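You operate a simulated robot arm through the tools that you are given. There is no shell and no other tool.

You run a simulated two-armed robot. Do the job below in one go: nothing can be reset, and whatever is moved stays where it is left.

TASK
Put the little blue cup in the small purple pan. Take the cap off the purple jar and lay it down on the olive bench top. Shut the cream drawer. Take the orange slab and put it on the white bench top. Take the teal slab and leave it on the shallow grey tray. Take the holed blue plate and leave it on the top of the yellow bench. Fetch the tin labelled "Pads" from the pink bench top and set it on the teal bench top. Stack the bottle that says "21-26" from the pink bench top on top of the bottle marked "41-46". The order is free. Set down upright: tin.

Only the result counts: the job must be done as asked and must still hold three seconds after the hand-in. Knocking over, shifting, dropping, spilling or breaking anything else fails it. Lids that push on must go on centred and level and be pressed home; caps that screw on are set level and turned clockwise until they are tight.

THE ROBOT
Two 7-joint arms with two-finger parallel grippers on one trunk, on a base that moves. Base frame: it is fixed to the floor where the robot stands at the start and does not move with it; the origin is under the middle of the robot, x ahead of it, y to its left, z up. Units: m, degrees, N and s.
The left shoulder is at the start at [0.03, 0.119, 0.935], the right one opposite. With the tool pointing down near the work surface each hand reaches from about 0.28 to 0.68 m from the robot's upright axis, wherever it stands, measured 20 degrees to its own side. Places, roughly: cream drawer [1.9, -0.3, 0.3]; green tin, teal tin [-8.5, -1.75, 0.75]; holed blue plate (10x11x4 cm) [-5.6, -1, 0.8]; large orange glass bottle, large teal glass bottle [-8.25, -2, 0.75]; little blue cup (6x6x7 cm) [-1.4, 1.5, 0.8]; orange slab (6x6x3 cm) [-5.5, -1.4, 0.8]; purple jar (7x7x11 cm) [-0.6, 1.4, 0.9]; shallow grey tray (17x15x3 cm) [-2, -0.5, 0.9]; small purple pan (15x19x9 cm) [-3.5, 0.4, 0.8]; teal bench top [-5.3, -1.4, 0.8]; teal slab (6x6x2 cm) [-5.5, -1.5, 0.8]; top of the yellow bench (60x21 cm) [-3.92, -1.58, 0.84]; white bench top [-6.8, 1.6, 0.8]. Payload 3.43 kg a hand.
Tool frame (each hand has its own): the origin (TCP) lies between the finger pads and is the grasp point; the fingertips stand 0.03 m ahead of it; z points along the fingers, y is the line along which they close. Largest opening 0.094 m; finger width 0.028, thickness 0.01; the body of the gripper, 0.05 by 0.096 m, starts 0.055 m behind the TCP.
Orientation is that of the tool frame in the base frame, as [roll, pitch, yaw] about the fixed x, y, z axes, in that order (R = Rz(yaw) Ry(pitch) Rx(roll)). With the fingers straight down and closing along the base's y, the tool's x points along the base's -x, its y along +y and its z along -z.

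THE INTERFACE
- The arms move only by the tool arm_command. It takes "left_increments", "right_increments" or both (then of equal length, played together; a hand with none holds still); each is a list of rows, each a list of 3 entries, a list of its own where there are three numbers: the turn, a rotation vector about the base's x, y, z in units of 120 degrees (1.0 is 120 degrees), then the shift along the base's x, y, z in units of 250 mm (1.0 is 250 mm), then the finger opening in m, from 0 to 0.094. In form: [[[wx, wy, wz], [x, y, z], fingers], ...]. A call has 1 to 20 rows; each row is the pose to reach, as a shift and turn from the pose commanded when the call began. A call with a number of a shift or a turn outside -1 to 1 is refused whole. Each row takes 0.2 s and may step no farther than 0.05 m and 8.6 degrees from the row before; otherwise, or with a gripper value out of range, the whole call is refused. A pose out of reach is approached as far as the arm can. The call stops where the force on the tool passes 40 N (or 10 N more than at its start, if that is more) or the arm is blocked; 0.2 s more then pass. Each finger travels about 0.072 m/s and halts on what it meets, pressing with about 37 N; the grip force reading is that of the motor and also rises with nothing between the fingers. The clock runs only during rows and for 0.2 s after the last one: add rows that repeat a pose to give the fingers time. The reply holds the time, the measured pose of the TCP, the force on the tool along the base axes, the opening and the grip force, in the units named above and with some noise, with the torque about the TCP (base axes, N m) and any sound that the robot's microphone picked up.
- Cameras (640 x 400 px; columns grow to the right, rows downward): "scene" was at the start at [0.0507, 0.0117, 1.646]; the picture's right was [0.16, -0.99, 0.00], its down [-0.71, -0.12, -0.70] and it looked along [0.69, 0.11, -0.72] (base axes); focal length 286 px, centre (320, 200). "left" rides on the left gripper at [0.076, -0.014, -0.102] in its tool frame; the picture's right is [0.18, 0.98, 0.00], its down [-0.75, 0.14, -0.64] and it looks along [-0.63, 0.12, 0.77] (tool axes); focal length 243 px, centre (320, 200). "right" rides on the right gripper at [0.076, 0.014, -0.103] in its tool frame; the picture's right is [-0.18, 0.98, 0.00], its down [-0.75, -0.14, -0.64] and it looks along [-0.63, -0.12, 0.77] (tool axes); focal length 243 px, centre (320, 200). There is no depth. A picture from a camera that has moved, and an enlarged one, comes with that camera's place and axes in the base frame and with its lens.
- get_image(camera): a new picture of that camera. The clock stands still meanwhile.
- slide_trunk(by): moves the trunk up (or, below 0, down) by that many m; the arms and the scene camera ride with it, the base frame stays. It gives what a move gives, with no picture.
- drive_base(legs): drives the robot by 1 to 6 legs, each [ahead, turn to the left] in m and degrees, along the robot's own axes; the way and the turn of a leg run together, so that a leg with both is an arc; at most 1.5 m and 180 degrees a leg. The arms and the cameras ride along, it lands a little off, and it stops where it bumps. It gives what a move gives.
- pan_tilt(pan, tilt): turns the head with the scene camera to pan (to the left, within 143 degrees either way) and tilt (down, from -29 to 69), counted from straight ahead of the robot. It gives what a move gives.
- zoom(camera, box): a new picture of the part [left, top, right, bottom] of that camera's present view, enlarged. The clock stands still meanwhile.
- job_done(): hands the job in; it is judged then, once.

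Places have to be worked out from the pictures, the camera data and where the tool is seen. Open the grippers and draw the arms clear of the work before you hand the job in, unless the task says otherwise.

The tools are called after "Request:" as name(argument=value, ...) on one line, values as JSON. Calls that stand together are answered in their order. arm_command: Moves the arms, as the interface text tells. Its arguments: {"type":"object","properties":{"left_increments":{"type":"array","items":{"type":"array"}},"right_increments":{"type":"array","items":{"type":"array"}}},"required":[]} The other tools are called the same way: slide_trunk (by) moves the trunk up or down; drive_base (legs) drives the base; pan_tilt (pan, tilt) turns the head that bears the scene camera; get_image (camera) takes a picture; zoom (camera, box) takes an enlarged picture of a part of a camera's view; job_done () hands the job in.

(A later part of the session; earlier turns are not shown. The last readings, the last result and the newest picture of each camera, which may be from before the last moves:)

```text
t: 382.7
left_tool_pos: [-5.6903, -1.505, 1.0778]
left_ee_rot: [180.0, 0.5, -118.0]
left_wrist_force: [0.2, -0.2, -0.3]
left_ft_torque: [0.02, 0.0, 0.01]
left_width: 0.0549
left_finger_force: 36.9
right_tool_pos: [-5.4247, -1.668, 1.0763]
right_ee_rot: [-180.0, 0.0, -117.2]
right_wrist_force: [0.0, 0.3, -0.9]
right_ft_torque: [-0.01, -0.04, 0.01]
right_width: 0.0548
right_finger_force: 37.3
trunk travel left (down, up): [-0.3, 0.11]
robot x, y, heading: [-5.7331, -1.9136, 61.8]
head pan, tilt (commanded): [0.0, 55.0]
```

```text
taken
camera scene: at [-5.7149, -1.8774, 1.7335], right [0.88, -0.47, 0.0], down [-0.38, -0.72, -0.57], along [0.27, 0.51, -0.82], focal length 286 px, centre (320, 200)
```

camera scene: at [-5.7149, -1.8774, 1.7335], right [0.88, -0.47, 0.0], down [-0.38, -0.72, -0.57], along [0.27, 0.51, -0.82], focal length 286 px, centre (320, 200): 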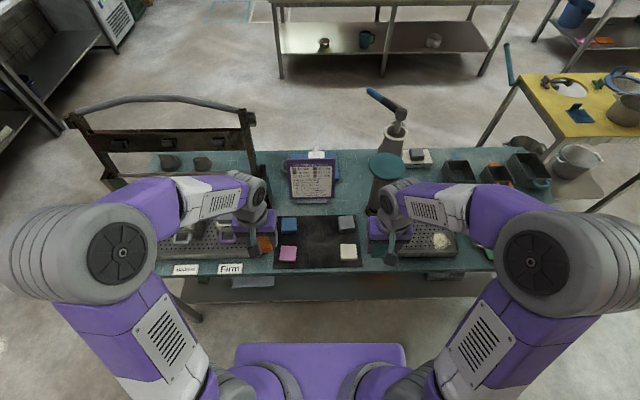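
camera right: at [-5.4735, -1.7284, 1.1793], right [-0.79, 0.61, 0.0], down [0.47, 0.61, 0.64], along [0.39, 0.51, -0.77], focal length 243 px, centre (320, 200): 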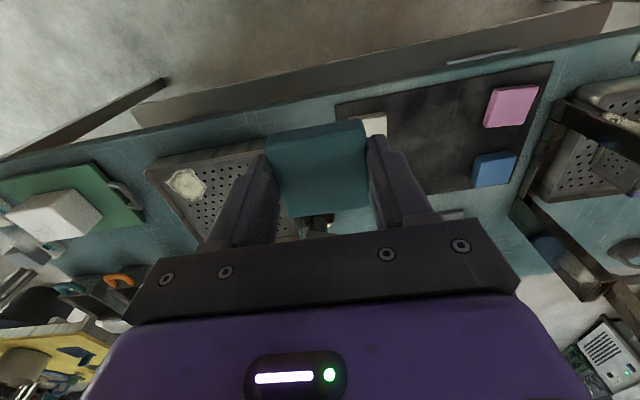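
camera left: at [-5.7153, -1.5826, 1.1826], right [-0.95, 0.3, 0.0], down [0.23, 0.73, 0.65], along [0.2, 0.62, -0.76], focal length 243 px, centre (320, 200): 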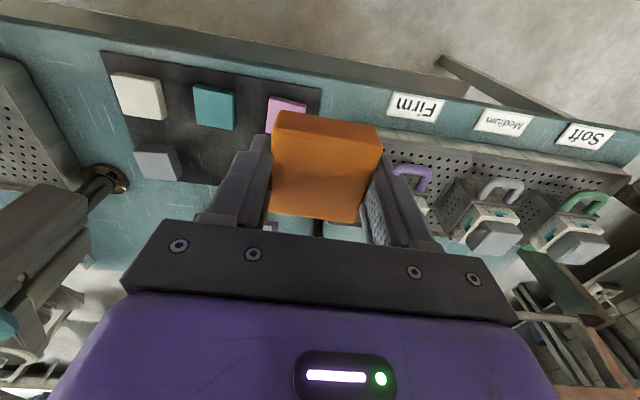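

Both slabs are in hand. I return by the known route around the teal bench's end and head for the grey tray.

Request:
drive_base(legs=[[-0.25, 0], [0, 90], [1.35, 0], [0, -90], [1.5, 0], [0.9, 0]])

Request:
drive_base(legs=[[0, -90], [1.4, 0], [1.3, 0]])

Request:
pan_tilt(pan=15, tilt=25)

Request:
get_image(camera="scene")

```text
t: 409.9
left_tool_pos: [-5.8278, 1.019, 1.0791]
left_ee_rot: [180.0, 0.5, -119.0]
left_wrist_force: [0.1, 0.1, -0.2]
left_ft_torque: [-0.03, -0.03, 0.01]
left_width: 0.0547
left_finger_force: 37.2
right_tool_pos: [-5.5681, 0.8546, 1.0767]
right_ee_rot: [-179.9, -0.1, -118.4]
right_wrist_force: [-1.0, -0.1, -0.9]
right_ft_torque: [0.01, 0.0, 0.01]
right_width: 0.0544
right_finger_force: 37.0
trunk travel left (down, up): [-0.3, 0.11]
robot x, y, heading: [-5.8831, 0.6146, 61.0]
head pan, tilt (commanded): [0.0, 55.0]
```

```text
t: 426.9
left_tool_pos: [-3.1196, -0.7642, 1.0795]
left_ee_rot: [-180.0, 0.5, 151.0]
left_wrist_force: [-1.0, 0.3, -0.4]
left_ft_torque: [-0.03, 0.01, 0.0]
left_width: 0.055
left_finger_force: 36.5
right_tool_pos: [-3.2853, -1.0252, 1.0773]
right_ee_rot: [-179.8, 0.0, 151.6]
right_wrist_force: [-0.5, 0.6, -0.2]
right_ft_torque: [0.01, -0.04, 0.07]
right_width: 0.0547
right_finger_force: 36.4
trunk travel left (down, up): [-0.3, 0.11]
robot x, y, heading: [-3.5272, -0.7114, -29.0]
head pan, tilt (commanded): [0.0, 55.0]
```

```text
t: 427.8
left_tool_pos: [-3.119, -0.764, 1.0788]
left_ee_rot: [180.0, 0.5, 151.0]
left_wrist_force: [0.6, 0.5, 0.1]
left_ft_torque: [-0.02, 0.03, 0.03]
left_width: 0.055
left_finger_force: 37.1
right_tool_pos: [-3.2847, -1.0264, 1.0776]
right_ee_rot: [-179.9, 0.2, 151.6]
right_wrist_force: [0.3, -0.3, -0.1]
right_ft_torque: [0.0, -0.01, 0.01]
right_width: 0.0546
right_finger_force: 37.3
trunk travel left (down, up): [-0.3, 0.11]
robot x, y, heading: [-3.5233, -0.7098, -29.1]
head pan, tilt (commanded): [15.0, 25.0]
```

```text
taken
camera scene: at [-3.4608, -0.7203, 1.7775], right [-0.24, -0.97, 0.0], down [-0.41, 0.1, -0.91], along [0.88, -0.22, -0.42], focal length 286 px, centre (320, 200)
```

scene: 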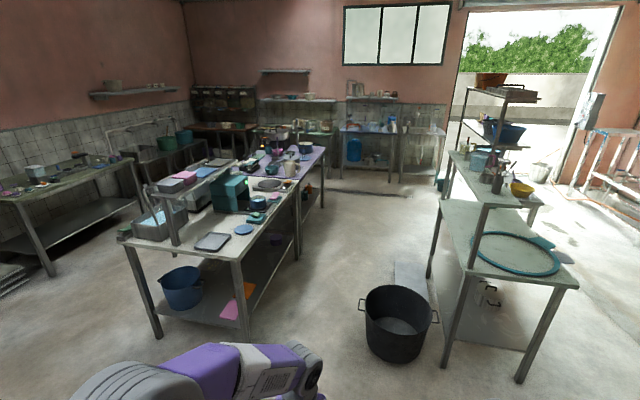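

The white table with basins is ahead; a small grey tray is near its closest corner. I zoom in.

Request:
zoom(camera="scene", box=[110, 140, 310, 270])

```text
3.08 times, centred on (210, 205) of scene
camera zoom: at [-3.4608, -0.7203, 1.7775], right [-0.24, -0.97, 0.0], down [-0.41, 0.1, -0.91], along [0.88, -0.22, -0.42], focal length 880 px, centre (658, 185)
```

zoom: 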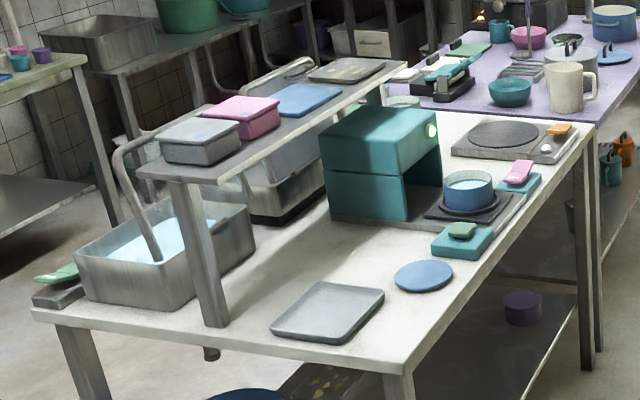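

The grey tray's centre is about (-1.93, -0.455), 0.2 m in from the table's long side. I drive to that side and face the tray with the right hand.

Request:
drive_base(legs=[[0, 1], [0.8, 0], [0, 51], [0.55, 0], [0, 39]])

Request:
pan_tilt(pan=-5, tilt=45)

Request:
get_image(camera="scene")

Request:
get_image(camera="right")

```text
t: 439.4
left_tool_pos: [-2.2667, -0.4652, 1.0784]
left_ee_rot: [180.0, 0.5, -118.0]
left_wrist_force: [-0.2, 0.3, -0.6]
left_ft_torque: [-0.01, -0.01, 0.01]
left_width: 0.0547
left_finger_force: 37.3
right_tool_pos: [-2.0041, -0.6273, 1.0774]
right_ee_rot: [-179.9, 0.1, -117.4]
right_wrist_force: [0.4, -0.2, -0.2]
right_ft_torque: [0.0, 0.0, 0.01]
right_width: 0.0545
right_finger_force: 37.2
trunk travel left (down, up): [-0.3, 0.11]
robot x, y, heading: [-2.3181, -0.8733, 61.9]
head pan, tilt (commanded): [15.0, 25.0]
```

```text
t: 440.2
left_tool_pos: [-2.2668, -0.4668, 1.0785]
left_ee_rot: [179.9, 0.5, -118.1]
left_wrist_force: [-0.3, 0.0, -0.2]
left_ft_torque: [-0.03, -0.01, 0.03]
left_width: 0.055
left_finger_force: 36.9
right_tool_pos: [-2.0042, -0.6274, 1.0762]
right_ee_rot: [-179.9, 0.0, -117.4]
right_wrist_force: [0.2, -0.7, -0.5]
right_ft_torque: [0.01, -0.01, -0.03]
right_width: 0.0549
right_finger_force: 36.9
trunk travel left (down, up): [-0.3, 0.11]
robot x, y, heading: [-2.3194, -0.8735, 62.0]
head pan, tilt (commanded): [-5.0, 45.0]
```

```text
taken
camera scene: at [-2.283, -0.8326, 1.747], right [0.84, -0.55, 0.0], down [-0.39, -0.59, -0.71], along [0.39, 0.59, -0.71], focal length 286 px, centre (320, 200)
```

scene: 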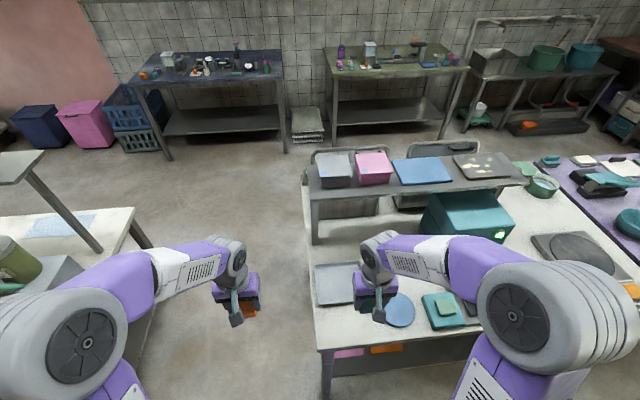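

```text
taken
camera right: at [-2.0519, -0.6883, 1.1794], right [-0.79, 0.62, 0.0], down [0.47, 0.6, 0.64], along [0.4, 0.51, -0.77], focal length 243 px, centre (320, 200)
```

right: 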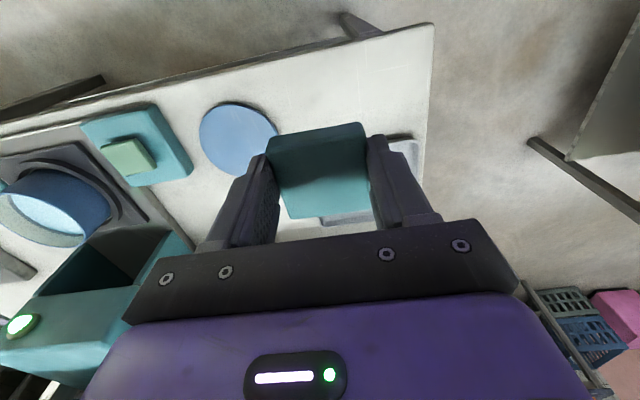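

I zoom in on the tray area.

Request:
zoom(camera="scene", box=[290, 220, 430, 340])

Request:
zoom(camera="right", box=[220, 60, 480, 240])

```text
3.33 times, centred on (360, 280) of scene
camera zoom: at [-2.283, -0.8326, 1.747], right [0.84, -0.55, 0.0], down [-0.39, -0.59, -0.71], along [0.39, 0.59, -0.71], focal length 953 px, centre (187, -67)
```

zoom: 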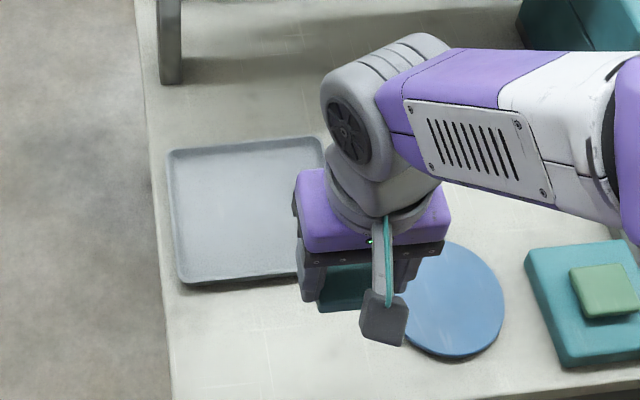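

```text
2.22 times, centred on (350, 150) of right
camera zoom: at [-2.0519, -0.6883, 1.1794], right [-0.79, 0.62, 0.0], down [0.47, 0.6, 0.64], along [0.4, 0.51, -0.77], focal length 539 px, centre (253, 311)
```

zoom: 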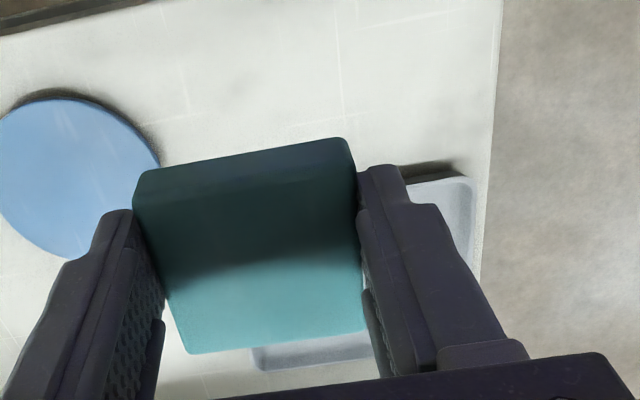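

Triangulation gives the tray centre at (-1.962, -0.461), floor z ≈ 0.86. I carry the teal slab over it and lower to just above.

Request:
arm_command(right_increments=[[[0, 0, 0], [0.04, 0.17, -0.02], 0.04], [[0, 0, 0], [0.08, 0.34, -0.06], 0.04], [[0, 0, 0], [0.12, 0.51, -0.1], 0.04], [[0, 0, 0], [0.167, 0.667, -0.16], 0.04], [[0, 0, 0], [0.167, 0.667, -0.32], 0.04], [[0, 0, 0], [0.167, 0.667, -0.48], 0.04], [[0, 0, 0], [0.167, 0.667, -0.6], 0.04]])

Request:
get_image(camera="right")

Request:
zoom(camera="scene", box=[290, 200, 430, 320])

```text
t: 441.8
left_tool_pos: [-2.2676, -0.4662, 1.0799]
left_ee_rot: [179.9, 0.5, -118.1]
left_wrist_force: [-0.2, -0.3, -0.2]
left_ft_torque: [0.0, 0.02, -0.02]
left_width: 0.0548
left_finger_force: 36.9
right_tool_pos: [-1.963, -0.4603, 0.9256]
right_ee_rot: [179.8, 0.1, -117.4]
right_wrist_force: [0.3, -0.5, -0.1]
right_ft_torque: [0.0, 0.01, -0.01]
right_width: 0.0548
right_finger_force: 36.8
trunk travel left (down, up): [-0.3, 0.11]
robot x, y, heading: [-2.3164, -0.8734, 62.1]
head pan, tilt (commanded): [-5.0, 45.0]
```

```text
taken
camera right: at [-2.0107, -0.5211, 1.0285], right [-0.79, 0.62, 0.0], down [0.47, 0.6, 0.64], along [0.4, 0.51, -0.77], focal length 243 px, centre (320, 200)
```

right: 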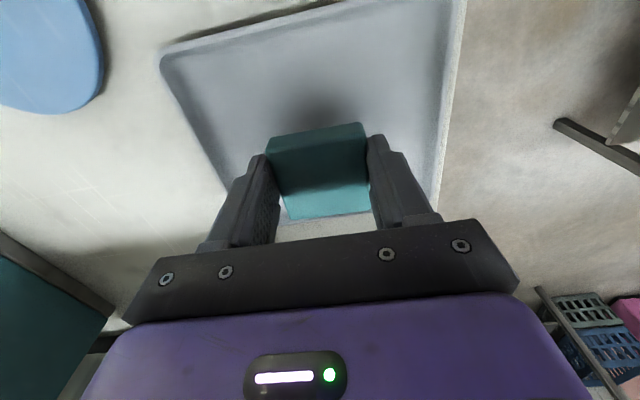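

```text
3.33 times, centred on (360, 260) of scene
camera zoom: at [-2.2828, -0.8324, 1.7469], right [0.84, -0.55, 0.0], down [-0.39, -0.59, -0.71], along [0.39, 0.59, -0.71], focal length 953 px, centre (187, 0)
```

zoom: 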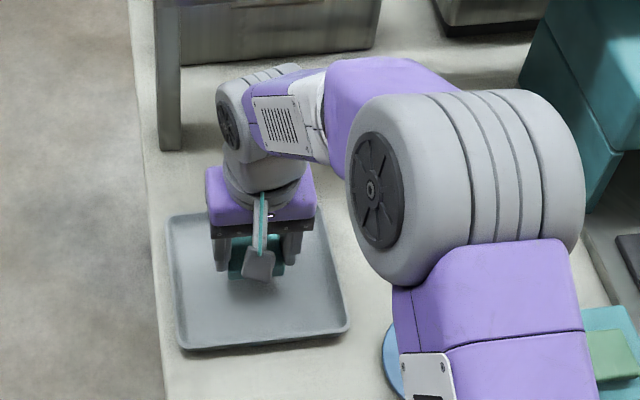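

The slab is well within the tray. I shift 1 cm forward and lower until it touches the tray floor.

Request:
arm_command(right_increments=[[[0, 0, 0], [0.019, 0.035, -0.03], 0.04], [[0, 0, 0], [0.019, 0.035, -0.07], 0.04], [[0, 0, 0], [0.019, 0.035, -0.09], 0.04], [[0, 0, 0], [0.019, 0.035, -0.1], 0.04], [[0, 0, 0], [0.019, 0.035, -0.11], 0.04], [[0, 0, 0], [0.019, 0.035, -0.12], 0.04]])

```text
t: 443.2
left_tool_pos: [-2.2667, -0.4665, 1.0791]
left_ee_rot: [180.0, 0.6, -118.1]
left_wrist_force: [0.8, -0.3, -0.2]
left_ft_torque: [0.02, -0.01, 0.02]
left_width: 0.055
left_finger_force: 36.8
right_tool_pos: [-1.9581, -0.452, 0.8961]
right_ee_rot: [-180.0, 0.0, -117.3]
right_wrist_force: [0.7, -0.3, 0.0]
right_ft_torque: [0.03, 0.02, 0.02]
right_width: 0.0548
right_finger_force: 37.0
trunk travel left (down, up): [-0.3, 0.11]
robot x, y, heading: [-2.311, -0.875, 61.9]
head pan, tilt (commanded): [-5.0, 45.0]
```

Request:
arm_command(right_increments=[[[0, 0, 0], [0, 0, -0.012], 0.04], [[0, 0, 0], [0, 0, -0.024], 0.04], [[0, 0, 0], [0, 0, -0.036], 0.04], [[0, 0, 0], [0, 0, -0.048], 0.04], [[0, 0, 0], [0, 0, -0.06], 0.04]])

Request:
get_image(camera="right")

```text
t: 444.4
left_tool_pos: [-2.2695, -0.4676, 1.0805]
left_ee_rot: [-179.9, 0.7, -118.1]
left_wrist_force: [0.2, -0.1, 0.3]
left_ft_torque: [0.02, -0.02, 0.01]
left_width: 0.0548
left_finger_force: 37.4
right_tool_pos: [-1.9566, -0.4507, 0.8865]
right_ee_rot: [-180.0, 0.6, -117.4]
right_wrist_force: [2.3, -1.1, 34.9]
right_ft_torque: [-0.23, 0.11, -0.01]
right_width: 0.0548
right_finger_force: 36.8
trunk travel left (down, up): [-0.3, 0.11]
robot x, y, heading: [-2.3138, -0.8705, 61.7]
head pan, tilt (commanded): [-5.0, 45.0]
```

```text
taken
camera right: at [-2.0058, -0.513, 0.9879], right [-0.79, 0.62, 0.0], down [0.47, 0.6, 0.65], along [0.4, 0.51, -0.76], focal length 243 px, centre (320, 200)
```

right: 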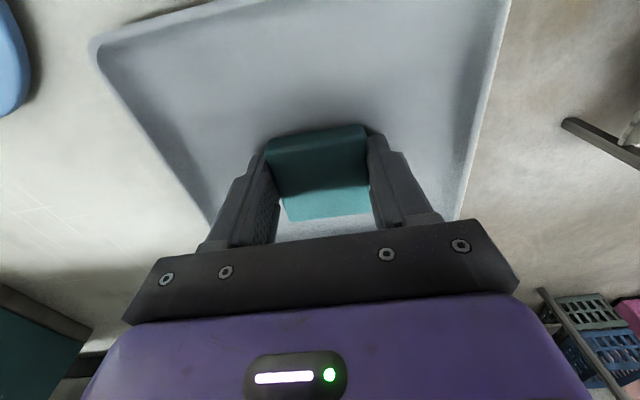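

Contact (35 N): the slab rests on the tray floor. I ease up slightly, open, and rise.

Request:
arm_command(right_increments=[[[0, 0, 0], [0, 0, 0.02], 0.04], [[0, 0, 0], [0, 0, 0.02], 0.055], [[0, 0, 0], [0, 0, 0.02], 0.07], [[0, 0, 0], [0, 0, 0.02], 0.08], [[0, 0, 0], [0, 0, 0.08], 0.08], [[0, 0, 0], [0, 0, 0.2], 0.08], [[0, 0, 0], [0, 0, 0.38], 0.08], [[0, 0, 0], [0, 0, 0.56], 0.085], [[0, 0, 0], [0, 0, 0.74], 0.094], [[0, 0, 0], [-0.05, -0.1, 0.8], 0.094], [[0, 0, 0], [-0.1, -0.26, 0.82], 0.094], [[0, 0, 0], [-0.15, -0.42, 0.82], 0.094], [[0, 0, 0], [-0.19, -0.58, 0.82], 0.094], [[0, 0, 0], [-0.19, -0.7, 0.82], 0.094]])

Request:
zoom(camera="scene", box=[290, 200, 430, 320])

```text
t: 447.4
left_tool_pos: [-2.2672, -0.467, 1.0787]
left_ee_rot: [-180.0, 0.6, -118.1]
left_wrist_force: [0.3, -0.1, -0.3]
left_ft_torque: [0.02, -0.01, -0.01]
left_width: 0.0547
left_finger_force: 36.7
right_tool_pos: [-2.0036, -0.6282, 1.0875]
right_ee_rot: [180.0, 0.0, -117.5]
right_wrist_force: [0.3, -1.1, -0.5]
right_ft_torque: [-0.05, -0.01, -0.03]
right_width: 0.0938
right_finger_force: 0.0
trunk travel left (down, up): [-0.3, 0.11]
robot x, y, heading: [-2.3169, -0.8754, 62.2]
head pan, tilt (commanded): [-5.0, 45.0]
```

```text
3.33 times, centred on (360, 260) of scene
camera zoom: at [-2.2828, -0.8336, 1.747], right [0.84, -0.55, 0.0], down [-0.39, -0.59, -0.71], along [0.39, 0.59, -0.71], focal length 953 px, centre (187, 0)
```

zoom: 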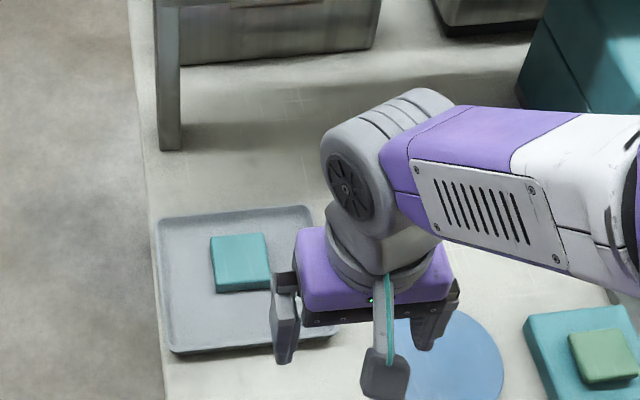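

The teal slab lies in the tray. Next I carry the orange slab to the white bench top at the far end; I drive back along the aisle.

Request:
drive_base(legs=[[0, 118], [0.63, 0], [0, -28.5], [1.5, 0], [1.5, 0]])

Request:
pan_tilt(pan=0, tilt=20)

Request:
get_image(camera="scene")

```text
t: 471.4
left_tool_pos: [-5.9906, 0.6199, 1.0783]
left_ee_rot: [180.0, 0.6, -28.7]
left_wrist_force: [0.0, -0.4, -0.2]
left_ft_torque: [-0.01, -0.03, 0.01]
left_width: 0.055
left_finger_force: 37.0
right_tool_pos: [-5.8263, 0.8824, 1.0866]
right_ee_rot: [-179.9, 0.0, -28.1]
right_wrist_force: [-0.4, 0.3, -0.2]
right_ft_torque: [0.02, 0.01, 0.01]
right_width: 0.094
right_finger_force: 0.1
trunk travel left (down, up): [-0.3, 0.11]
robot x, y, heading: [-5.5862, 0.5683, 151.6]
head pan, tilt (commanded): [-5.0, 45.0]
```

```text
t: 472.2
left_tool_pos: [-5.9915, 0.6196, 1.0798]
left_ee_rot: [-180.0, 0.5, -28.7]
left_wrist_force: [0.2, 0.4, -1.2]
left_ft_torque: [-0.02, 0.01, 0.02]
left_width: 0.0547
left_finger_force: 37.2
right_tool_pos: [-5.828, 0.8827, 1.0866]
right_ee_rot: [-179.9, 0.1, -28.0]
right_wrist_force: [0.0, -0.3, -1.2]
right_ft_torque: [-0.03, 0.0, -0.04]
right_width: 0.0939
right_finger_force: 0.1
trunk travel left (down, up): [-0.3, 0.11]
robot x, y, heading: [-5.5862, 0.5718, 151.2]
head pan, tilt (commanded): [0.0, 20.0]
```

```text
taken
camera scene: at [-5.6387, 0.5987, 1.7855], right [0.48, 0.88, 0.0], down [0.3, -0.16, -0.94], along [-0.82, 0.45, -0.34], focal length 286 px, centre (320, 200)
```

scene: 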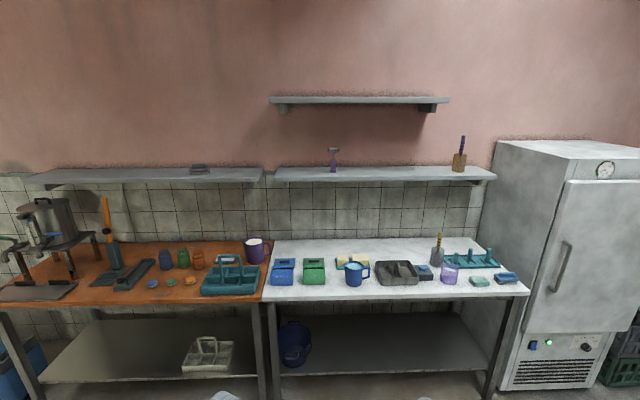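

The white bench is on the right ahead. I zoom in to find a free spot.

Request:
zoom(camera="scene", box=[250, 220, 540, 320])

```text
2.21 times, centred on (395, 270) of scene
camera zoom: at [-5.6387, 0.5987, 1.7855], right [0.48, 0.88, 0.0], down [0.3, -0.16, -0.94], along [-0.82, 0.45, -0.34], focal length 631 px, centre (154, 46)
```

zoom: 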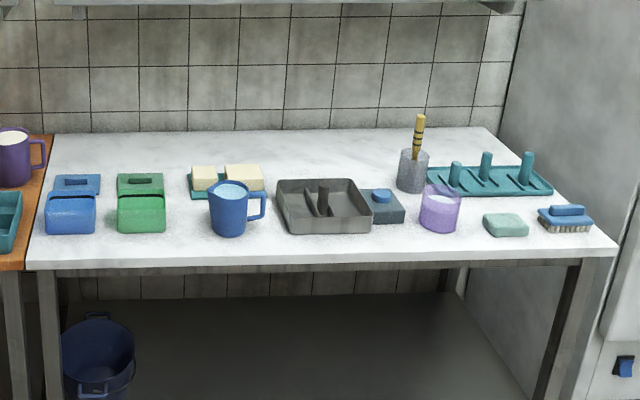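

I choose the free strip near the front edge between the green box and the mug, about (-6.717, 1.285). I drive up to it.

Request:
drive_base(legs=[[0, -16], [0.9, 0], [0, 16.5]])

Request:
pan_tilt(pan=10, tilt=50)

Request:
get_image(camera="scene")

Request:
get_image(camera="left")

```text
t: 478.8
left_tool_pos: [-6.6272, 1.2414, 1.0794]
left_ee_rot: [-180.0, 0.5, -28.1]
left_wrist_force: [0.1, -0.9, -0.2]
left_ft_torque: [-0.02, 0.01, 0.03]
left_width: 0.0551
left_finger_force: 37.0
right_tool_pos: [-6.4663, 1.5061, 1.0856]
right_ee_rot: [-179.9, 0.0, -27.3]
right_wrist_force: [-0.5, 0.2, 0.6]
right_ft_torque: [0.0, -0.03, 0.02]
right_width: 0.0941
right_finger_force: 0.0
trunk travel left (down, up): [-0.3, 0.11]
robot x, y, heading: [-6.2196, 1.1966, 152.0]
head pan, tilt (commanded): [0.0, 20.0]
```

```text
t: 479.8
left_tool_pos: [-6.627, 1.2422, 1.0792]
left_ee_rot: [-179.9, 0.4, -28.0]
left_wrist_force: [0.3, -1.4, -0.8]
left_ft_torque: [-0.02, 0.04, 0.04]
left_width: 0.055
left_finger_force: 37.2
right_tool_pos: [-6.4668, 1.5054, 1.0868]
right_ee_rot: [-179.9, 0.0, -27.2]
right_wrist_force: [0.0, -1.0, -0.1]
right_ft_torque: [0.01, 0.04, -0.05]
right_width: 0.0941
right_finger_force: 0.0
trunk travel left (down, up): [-0.3, 0.11]
robot x, y, heading: [-6.2235, 1.1996, 152.0]
head pan, tilt (commanded): [10.0, 50.0]
```

```text
taken
camera scene: at [-6.2662, 1.2044, 1.7401], right [0.31, 0.95, 0.0], down [0.73, -0.24, -0.64], along [-0.61, 0.2, -0.77], focal length 286 px, centre (320, 200)
```

scene: 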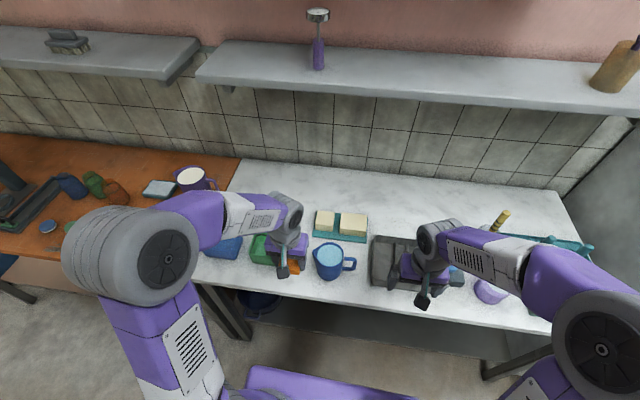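

```text
taken
camera left: at [-6.5532, 1.2178, 1.1825], right [-0.3, -0.95, 0.0], down [-0.73, 0.23, 0.65], along [-0.62, 0.19, -0.76], focal length 243 px, centre (320, 200)
```

left: 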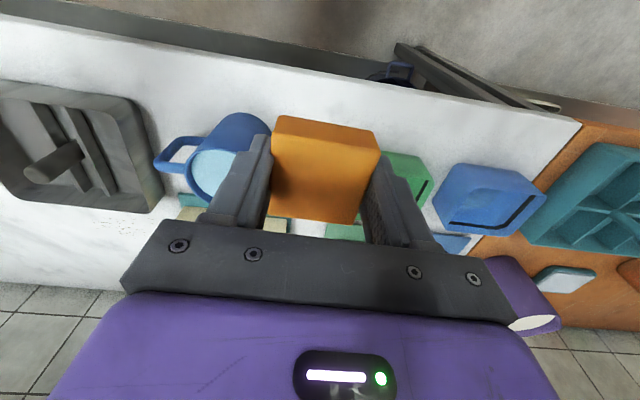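

I zoom the head camera on the gap between mug and green box.

Request:
zoom(camera="scene", box=[200, 190, 380, 310])

```text
3.33 times, centred on (290, 250) of scene
camera zoom: at [-6.2662, 1.2044, 1.7401], right [0.31, 0.95, 0.0], down [0.73, -0.24, -0.64], along [-0.61, 0.2, -0.77], focal length 953 px, centre (420, 33)
```

zoom: 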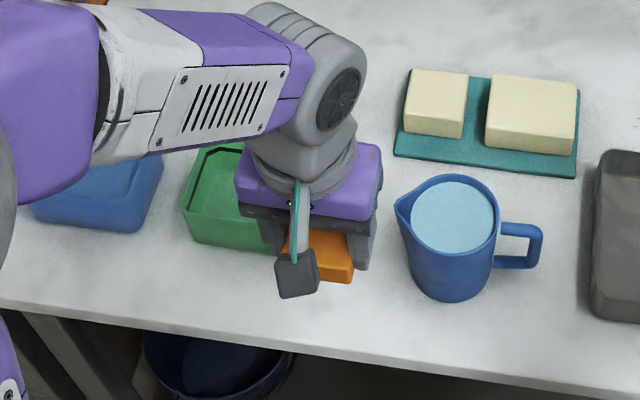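

There is clear bench at about (-6.693, 1.262), 5 cm inside the front edge between box and mug. I move there and lower the slab.

Request:
arm_command(left_increments=[[[0, 0, 0], [-0.13, 0.04, -0.05], 0.04], [[0, 0, 0], [-0.264, 0.079, -0.1], 0.04], [[0, 0, 0], [-0.264, 0.079, -0.28], 0.04], [[0, 0, 0], [-0.264, 0.079, -0.46], 0.04], [[0, 0, 0], [-0.264, 0.079, -0.64], 0.04], [[0, 0, 0], [-0.264, 0.079, -0.8], 0.04]])

Request:
get_image(camera="left")

Request:
zoom(camera="scene", box=[200, 190, 380, 310])

```text
t: 481.2
left_tool_pos: [-6.6952, 1.2618, 0.8809]
left_ee_rot: [-180.0, 1.0, -28.0]
left_wrist_force: [-2.2, -1.8, 26.5]
left_ft_torque: [-0.3, -0.45, -0.09]
left_width: 0.0549
left_finger_force: 36.8
right_tool_pos: [-6.4639, 1.5051, 1.0881]
right_ee_rot: [-179.9, 0.2, -27.3]
right_wrist_force: [1.1, 0.1, 0.8]
right_ft_torque: [-0.01, 0.0, 0.03]
right_width: 0.0942
right_finger_force: 0.0
trunk travel left (down, up): [-0.3, 0.11]
robot x, y, heading: [-6.2207, 1.1971, 152.1]
head pan, tilt (commanded): [10.0, 50.0]
```

```text
taken
camera left: at [-6.6194, 1.2371, 0.9844], right [-0.3, -0.95, 0.0], down [-0.72, 0.22, 0.66], along [-0.63, 0.2, -0.75], focal length 243 px, centre (320, 200)
```

left: 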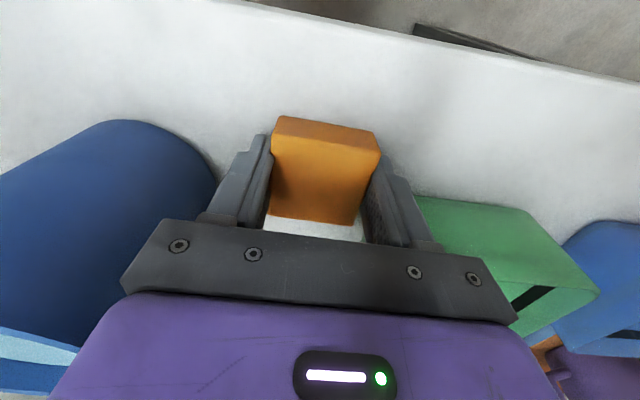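

```text
3.33 times, centred on (290, 250) of scene
camera zoom: at [-6.2618, 1.203, 1.7407], right [0.31, 0.95, 0.0], down [0.73, -0.24, -0.65], along [-0.61, 0.2, -0.76], focal length 953 px, centre (420, 33)
```

zoom: 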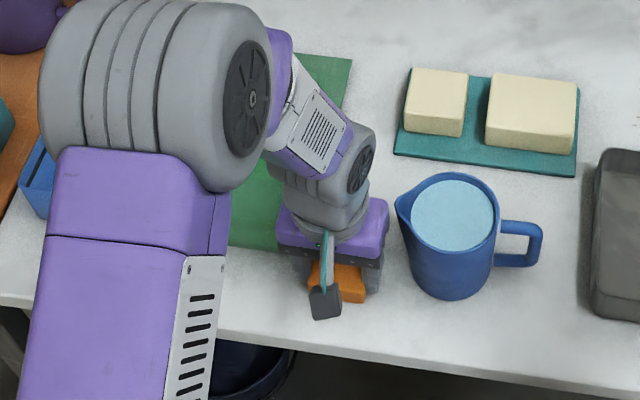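

The slab touches down at z ≈ 0.845 (this bench is higher). The green box is close to one finger, so I open only slightly and rise straight up.

Request:
arm_command(left_increments=[[[0, 0, 0], [0, 0, 0.015], 0.045], [[0, 0, 0], [0, 0, 0.015], 0.058], [[0, 0, 0], [0, 0, 0.015], 0.063], [[0, 0, 0], [0, 0, 0.015], 0.063], [[0, 0, 0], [0, 0, 0.06], 0.063], [[0, 0, 0], [0, 0, 0.16], 0.063], [[0, 0, 0], [0, 0, 0.32], 0.063], [[0, 0, 0], [0, 0, 0.5], 0.07], [[0, 0, 0], [0, 0, 0.68], 0.08], [[0, 0, 0], [0.1, -0.03, 0.8], 0.094], [[0, 0, 0], [0.24, -0.08, 0.8], 0.094]])

Request:
get_image(camera="left")

Request:
zoom(camera="scene", box=[200, 190, 380, 310])

```text
t: 483.6
left_tool_pos: [-6.6301, 1.2396, 1.0792]
left_ee_rot: [-180.0, 0.4, -28.0]
left_wrist_force: [0.5, -0.3, -0.6]
left_ft_torque: [0.04, -0.02, 0.01]
left_width: 0.0936
left_finger_force: 0.0
right_tool_pos: [-6.4659, 1.5049, 1.0869]
right_ee_rot: [-180.0, 0.0, -27.3]
right_wrist_force: [-0.2, 0.0, 0.2]
right_ft_torque: [0.01, -0.02, -0.02]
right_width: 0.094
right_finger_force: 0.1
trunk travel left (down, up): [-0.3, 0.11]
robot x, y, heading: [-6.2216, 1.1975, 152.0]
head pan, tilt (commanded): [10.0, 50.0]
```

```text
taken
camera left: at [-6.5564, 1.2168, 1.1825], right [-0.3, -0.95, 0.0], down [-0.73, 0.23, 0.65], along [-0.62, 0.19, -0.76], focal length 243 px, centre (320, 200)
```

left: 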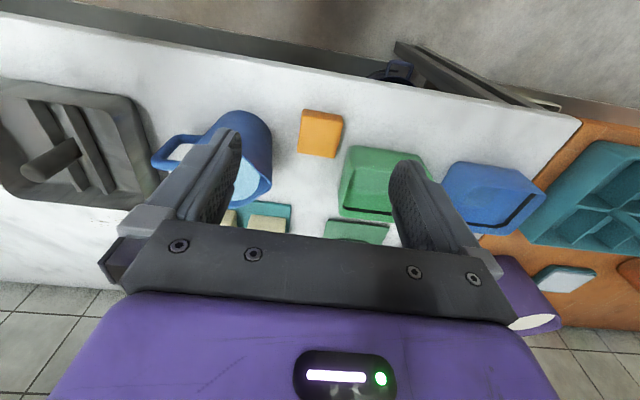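

```text
3.33 times, centred on (290, 250) of scene
camera zoom: at [-6.2654, 1.2037, 1.7401], right [0.31, 0.95, 0.0], down [0.73, -0.24, -0.64], along [-0.61, 0.2, -0.77], focal length 953 px, centre (420, 33)
```

zoom: 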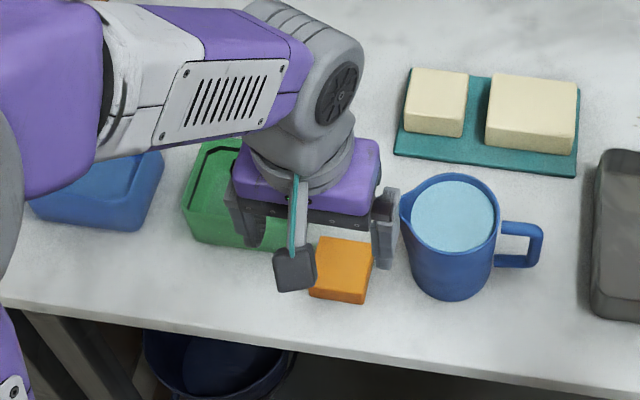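

The orange slab is on the white bench, with nothing disturbed. Now I drive to the pink bench in the far corner.

Request:
drive_base(legs=[[-0.1, 0], [0, 91.5], [1.5, 0], [1.3, 0]])

Request:
pan_tilt(pan=-10, tilt=25)

Request:
get_image(camera="scene")

```text
t: 501.6
left_tool_pos: [-7.4566, -1.7281, 1.0789]
left_ee_rot: [180.0, 0.5, 62.3]
left_wrist_force: [-0.4, -0.6, -0.4]
left_ft_torque: [0.01, 0.0, 0.0]
left_width: 0.0943
left_finger_force: 0.0
right_tool_pos: [-7.719, -1.5652, 1.0869]
right_ee_rot: [-180.0, -0.1, 63.0]
right_wrist_force: [-0.7, 0.2, -0.2]
right_ft_torque: [-0.02, 0.04, 0.01]
right_width: 0.094
right_finger_force: 0.1
trunk travel left (down, up): [-0.3, 0.11]
robot x, y, heading: [-7.4144, -1.3171, -117.3]
head pan, tilt (commanded): [10.0, 50.0]
```

```text
t: 502.5
left_tool_pos: [-7.4573, -1.7276, 1.0788]
left_ee_rot: [179.9, 0.4, 62.3]
left_wrist_force: [0.3, 0.5, 0.2]
left_ft_torque: [0.0, 0.0, 0.03]
left_width: 0.0942
left_finger_force: 0.1
right_tool_pos: [-7.7206, -1.5653, 1.0862]
right_ee_rot: [180.0, 0.0, 63.0]
right_wrist_force: [0.5, -0.1, -0.9]
right_ft_torque: [-0.04, 0.0, -0.01]
right_width: 0.0939
right_finger_force: 0.0
trunk travel left (down, up): [-0.3, 0.11]
robot x, y, heading: [-7.4106, -1.3177, -117.7]
head pan, tilt (commanded): [-10.0, 25.0]
```

```text
taken
camera scene: at [-7.4538, -1.365, 1.7775], right [-0.79, 0.61, 0.0], down [0.26, 0.34, -0.91], along [-0.55, -0.72, -0.42], focal length 286 px, centre (320, 200)
```

scene: 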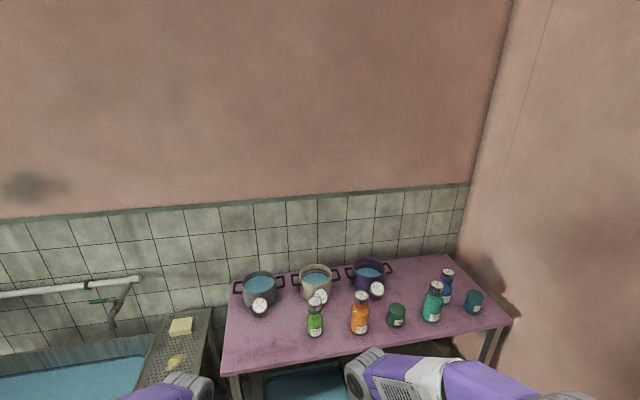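

The pink bench is right in front. I zoom in to read the labels.

Request:
zoom(camera="scene", box=[300, 260, 400, 345])

Request:
zoom(camera="scene", box=[380, 255, 500, 340])

```text
4.71 times, centred on (350, 302) of scene
camera zoom: at [-7.4538, -1.365, 1.7775], right [-0.79, 0.61, 0.0], down [0.26, 0.34, -0.91], along [-0.55, -0.72, -0.42], focal length 1345 px, centre (179, -282)
```

zoom: 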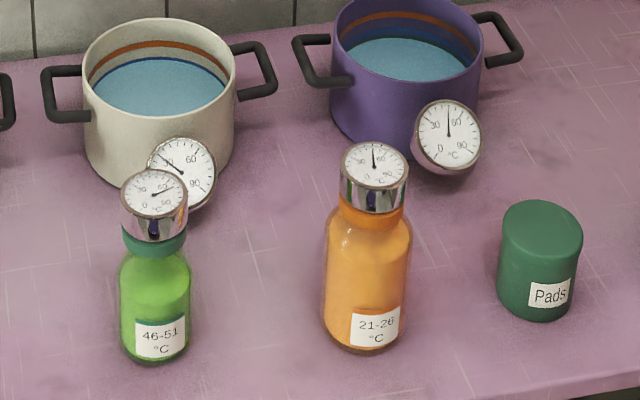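

```text
4.71 times, centred on (440, 298) of scene
camera zoom: at [-7.4538, -1.365, 1.7775], right [-0.79, 0.61, 0.0], down [0.26, 0.34, -0.91], along [-0.55, -0.72, -0.42], focal length 1345 px, centre (-245, -259)
```

zoom: 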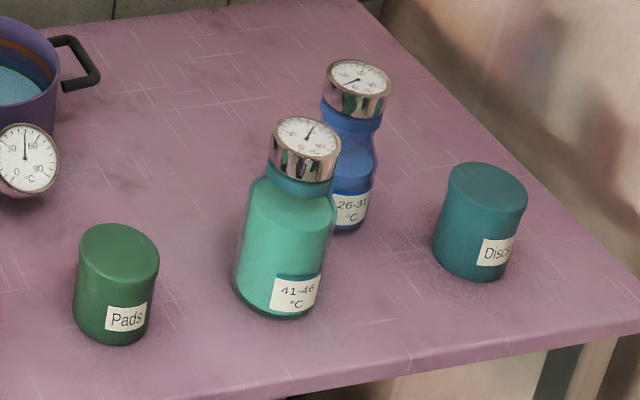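

Labels: green tin = "Pads", orange bottle = "21-26", teal bottle = "41-46". I raise the trunk and position myself between the two bottles.

Request:
slide_trunk(by=0.1)

Request:
drive_base(legs=[[0, -52.5], [0.7, 0], [0, 52]])

Request:
pan_tilt(pan=0, tilt=50)

Request:
get_image(camera="scene")

Request:
get_image(camera="left")

Request:
get_image(camera="right")

```text
t: 503.9
left_tool_pos: [-7.4556, -1.7276, 1.1799]
left_ee_rot: [179.9, 0.5, 62.3]
left_wrist_force: [0.0, -0.2, -0.2]
left_ft_torque: [-0.02, -0.03, 0.04]
left_width: 0.0938
left_finger_force: 0.0
right_tool_pos: [-7.7214, -1.5656, 1.1875]
right_ee_rot: [-179.8, 0.0, 62.9]
right_wrist_force: [0.1, 1.0, 0.0]
right_ft_torque: [-0.01, -0.03, 0.05]
right_width: 0.0942
right_finger_force: 0.0
trunk travel left (down, up): [-0.4, 0.01]
robot x, y, heading: [-7.4106, -1.3188, -117.7]
head pan, tilt (commanded): [-10.0, 25.0]
```

```text
t: 512.4
left_tool_pos: [-8.143, -1.843, 1.1787]
left_ee_rot: [-179.9, 0.5, 61.8]
left_wrist_force: [-0.1, 0.1, 1.4]
left_ft_torque: [0.02, 0.01, 0.01]
left_width: 0.0939
left_finger_force: 0.1
right_tool_pos: [-8.4064, -1.6781, 1.1877]
right_ee_rot: [-179.9, 0.0, 62.5]
right_wrist_force: [-1.0, 0.5, -0.7]
right_ft_torque: [0.01, 0.01, 0.0]
right_width: 0.094
right_finger_force: 0.0
trunk travel left (down, up): [-0.4, 0.01]
robot x, y, heading: [-8.0966, -1.4304, -118.1]
head pan, tilt (commanded): [-10.0, 25.0]
```

```text
t: 513.3
left_tool_pos: [-8.1439, -1.8442, 1.1791]
left_ee_rot: [180.0, 0.5, 61.8]
left_wrist_force: [-0.3, 0.5, 0.0]
left_ft_torque: [0.0, -0.02, 0.01]
left_width: 0.0938
left_finger_force: 0.0
right_tool_pos: [-8.4072, -1.6769, 1.187]
right_ee_rot: [-180.0, 0.0, 62.5]
right_wrist_force: [0.7, 0.2, -0.9]
right_ft_torque: [0.02, -0.01, 0.02]
right_width: 0.0942
right_finger_force: 0.2
trunk travel left (down, up): [-0.4, 0.01]
robot x, y, heading: [-8.0937, -1.4324, -118.3]
head pan, tilt (commanded): [0.0, 50.0]
```

```text
taken
camera scene: at [-8.1185, -1.4755, 1.8401], right [-0.88, 0.47, 0.0], down [0.36, 0.67, -0.64], along [-0.3, -0.57, -0.77], focal length 286 px, centre (320, 200)
```

scene: 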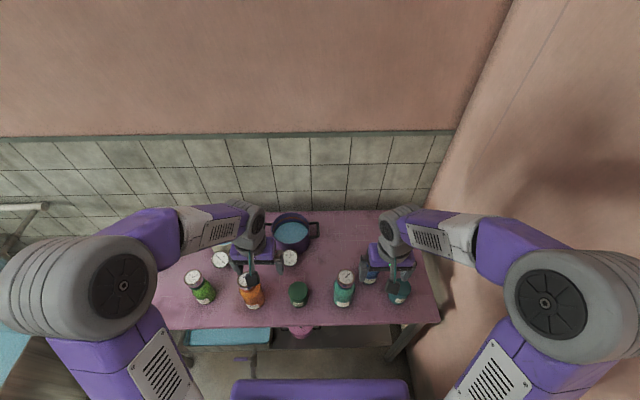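

```text
taken
camera left: at [-8.1206, -1.7695, 1.2821], right [0.95, -0.3, 0.0], down [-0.23, -0.73, 0.65], along [-0.2, -0.62, -0.76], focal length 243 px, centre (320, 200)
```

left: 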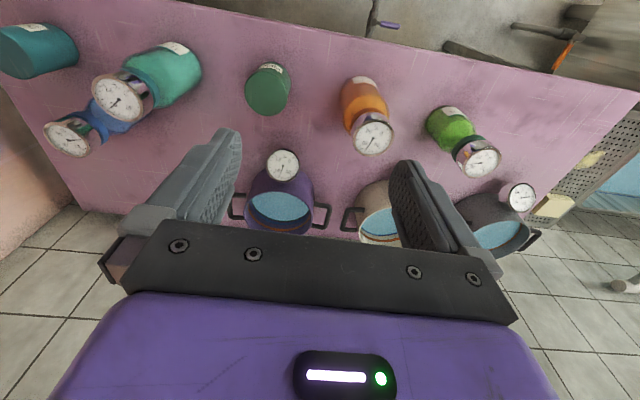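

```text
taken
camera right: at [-8.3599, -1.6171, 1.2894], right [0.79, -0.62, 0.0], down [-0.47, -0.6, 0.64], along [-0.4, -0.51, -0.77], focal length 243 px, centre (320, 200)
```

right: 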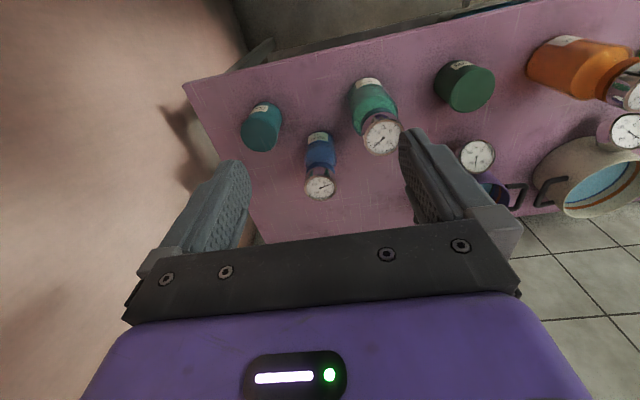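

Triangulation: orange cap centre (-8.098, -1.951, z 0.949), teal cap centre (-8.386, -1.788, z 0.976), tin top (-8.239, -1.865, z 0.869). I hover the left hand above the orange bottle.

Request:
arm_command(left_increments=[[[0, 0, 0], [0.05, -0.11, -0.05], 0.094], [[0, 0, 0], [0.1, -0.22, -0.1], 0.094], [[0, 0, 0], [0.15, -0.33, -0.2], 0.094], [[0, 0, 0], [0.184, -0.427, -0.34], 0.094], [[0, 0, 0], [0.184, -0.427, -0.48], 0.094]])

Request:
get_image(camera="left")

Request:
zoom(camera="scene", box=[170, 200, 320, 330])

```text
t: 514.5
left_tool_pos: [-8.0977, -1.9514, 1.0592]
left_ee_rot: [-179.9, 0.5, 61.9]
left_wrist_force: [-0.3, 0.4, 0.6]
left_ft_torque: [0.0, -0.01, 0.0]
left_width: 0.094
left_finger_force: 0.1
right_tool_pos: [-8.4085, -1.6784, 1.1875]
right_ee_rot: [-180.0, 0.0, 62.5]
right_wrist_force: [0.4, 0.2, 0.3]
right_ft_torque: [0.0, 0.03, -0.04]
right_width: 0.094
right_finger_force: 0.1
trunk travel left (down, up): [-0.4, 0.01]
robot x, y, heading: [-8.0986, -1.4301, -118.2]
head pan, tilt (commanded): [0.0, 50.0]
```

```text
taken
camera left: at [-8.0738, -1.8764, 1.1629], right [0.95, -0.3, 0.0], down [-0.23, -0.73, 0.65], along [-0.2, -0.62, -0.76], focal length 243 px, centre (320, 200)
```

left: 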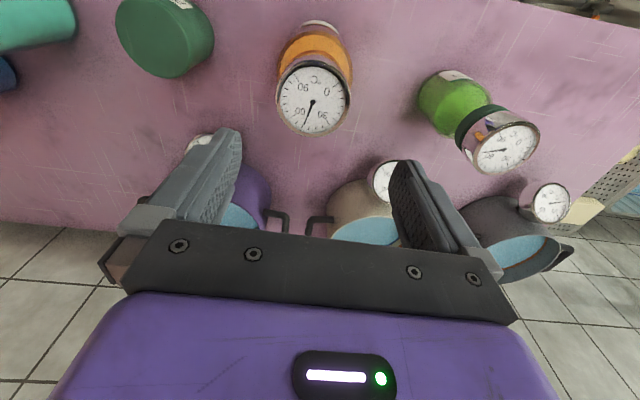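

```text
3.08 times, centred on (245, 265) of scene
camera zoom: at [-8.1189, -1.4758, 1.84], right [-0.88, 0.47, 0.0], down [0.36, 0.68, -0.64], along [-0.3, -0.57, -0.77], focal length 880 px, centre (551, 0)
```

zoom: 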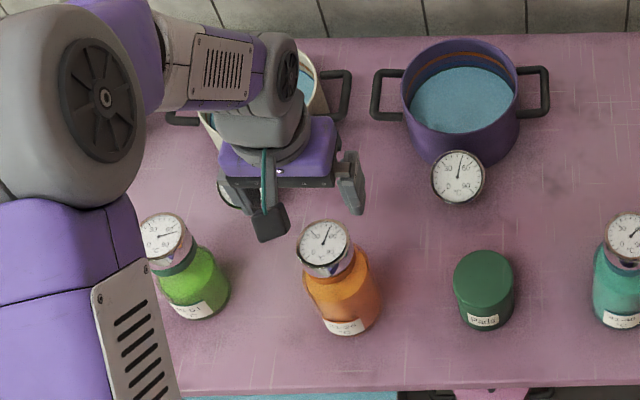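

The orange cap is ~1.3 cm nearer to me than my axis and its top at about z 0.96. I correct and descend a little to verify.

Request:
arm_command(left_increments=[[[0, 0, 0], [0.006, 0.03, -0.05], 0.094], [[0, 0, 0], [0.006, 0.053, -0.1], 0.094], [[0, 0, 0], [0.006, 0.053, -0.16], 0.094]])

Request:
get_image(camera="left")

```text
t: 515.3
left_tool_pos: [-8.0953, -1.9385, 1.0184]
left_ee_rot: [-179.9, 0.5, 61.9]
left_wrist_force: [1.2, 0.1, 0.0]
left_ft_torque: [-0.01, -0.02, 0.0]
left_width: 0.0939
left_finger_force: 0.0
right_tool_pos: [-8.4074, -1.6789, 1.1867]
right_ee_rot: [-179.8, 0.0, 62.6]
right_wrist_force: [-0.4, -0.1, 0.3]
right_ft_torque: [0.02, -0.01, 0.0]
right_width: 0.0939
right_finger_force: 0.0
trunk travel left (down, up): [-0.4, 0.01]
robot x, y, heading: [-8.0993, -1.4309, -118.3]
head pan, tilt (commanded): [0.0, 50.0]
```

```text
taken
camera left: at [-8.0724, -1.8638, 1.1219], right [0.95, -0.3, 0.0], down [-0.23, -0.73, 0.65], along [-0.2, -0.62, -0.76], focal length 243 px, centre (320, 200)
```

left: 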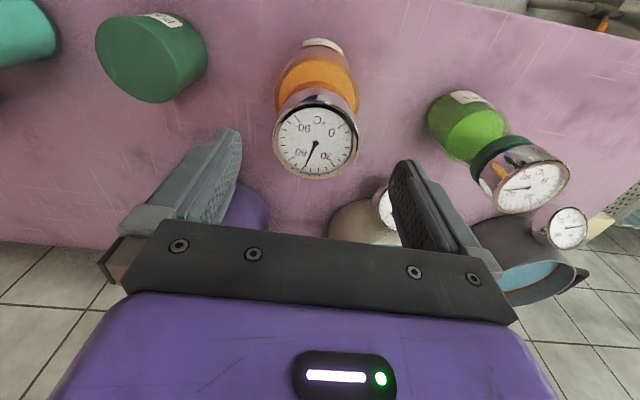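

Well aligned now. I descend so the pads surround the cap (TCP z ≈ 0.966) and close gently.

Request:
arm_command(left_increments=[[[0, 0, 0], [-0.01, 0.006, -0.08], 0.094], [[0, 0, 0], [-0.01, 0.006, -0.16], 0.094], [[0, 0, 0], [-0.01, 0.006, -0.21], 0.094], [[0, 0, 0], [-0.01, 0.006, -0.21], 0.08], [[0, 0, 0], [-0.01, 0.006, -0.21], 0.065], [[0, 0, 0], [-0.01, 0.006, -0.21], 0.05], [[0, 0, 0], [-0.01, 0.006, -0.21], 0.05]])

Request:
get_image(camera="left")

Request:
zoom(camera="scene", box=[170, 200, 320, 330])

```text
t: 516.9
left_tool_pos: [-8.0997, -1.9354, 0.9659]
left_ee_rot: [179.9, 0.4, 61.9]
left_wrist_force: [0.8, -0.3, -0.1]
left_ft_torque: [-0.16, 0.0, 0.0]
left_width: 0.0573
left_finger_force: 37.2
right_tool_pos: [-8.4072, -1.6788, 1.1863]
right_ee_rot: [-179.9, 0.1, 62.5]
right_wrist_force: [0.3, 0.1, -0.1]
right_ft_torque: [0.0, -0.01, 0.03]
right_width: 0.0939
right_finger_force: 0.0
trunk travel left (down, up): [-0.4, 0.01]
robot x, y, heading: [-8.0974, -1.4326, -118.0]
head pan, tilt (commanded): [0.0, 50.0]
```

```text
taken
camera left: at [-8.0755, -1.8618, 1.0691], right [0.95, -0.3, 0.0], down [-0.23, -0.73, 0.65], along [-0.2, -0.62, -0.76], focal length 243 px, centre (320, 200)
```

left: 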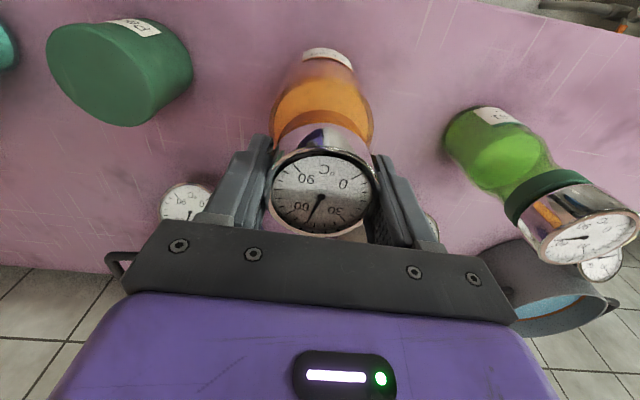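

```text
3.08 times, centred on (245, 265) of scene
camera zoom: at [-8.1182, -1.4758, 1.84], right [-0.88, 0.47, 0.0], down [0.36, 0.68, -0.64], along [-0.3, -0.57, -0.77], focal length 880 px, centre (551, 0)
```

zoom: 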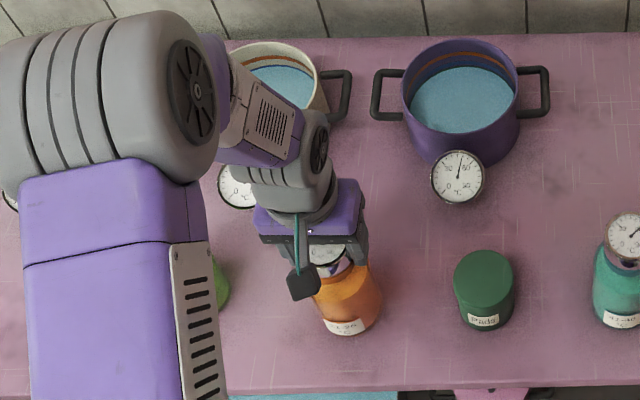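

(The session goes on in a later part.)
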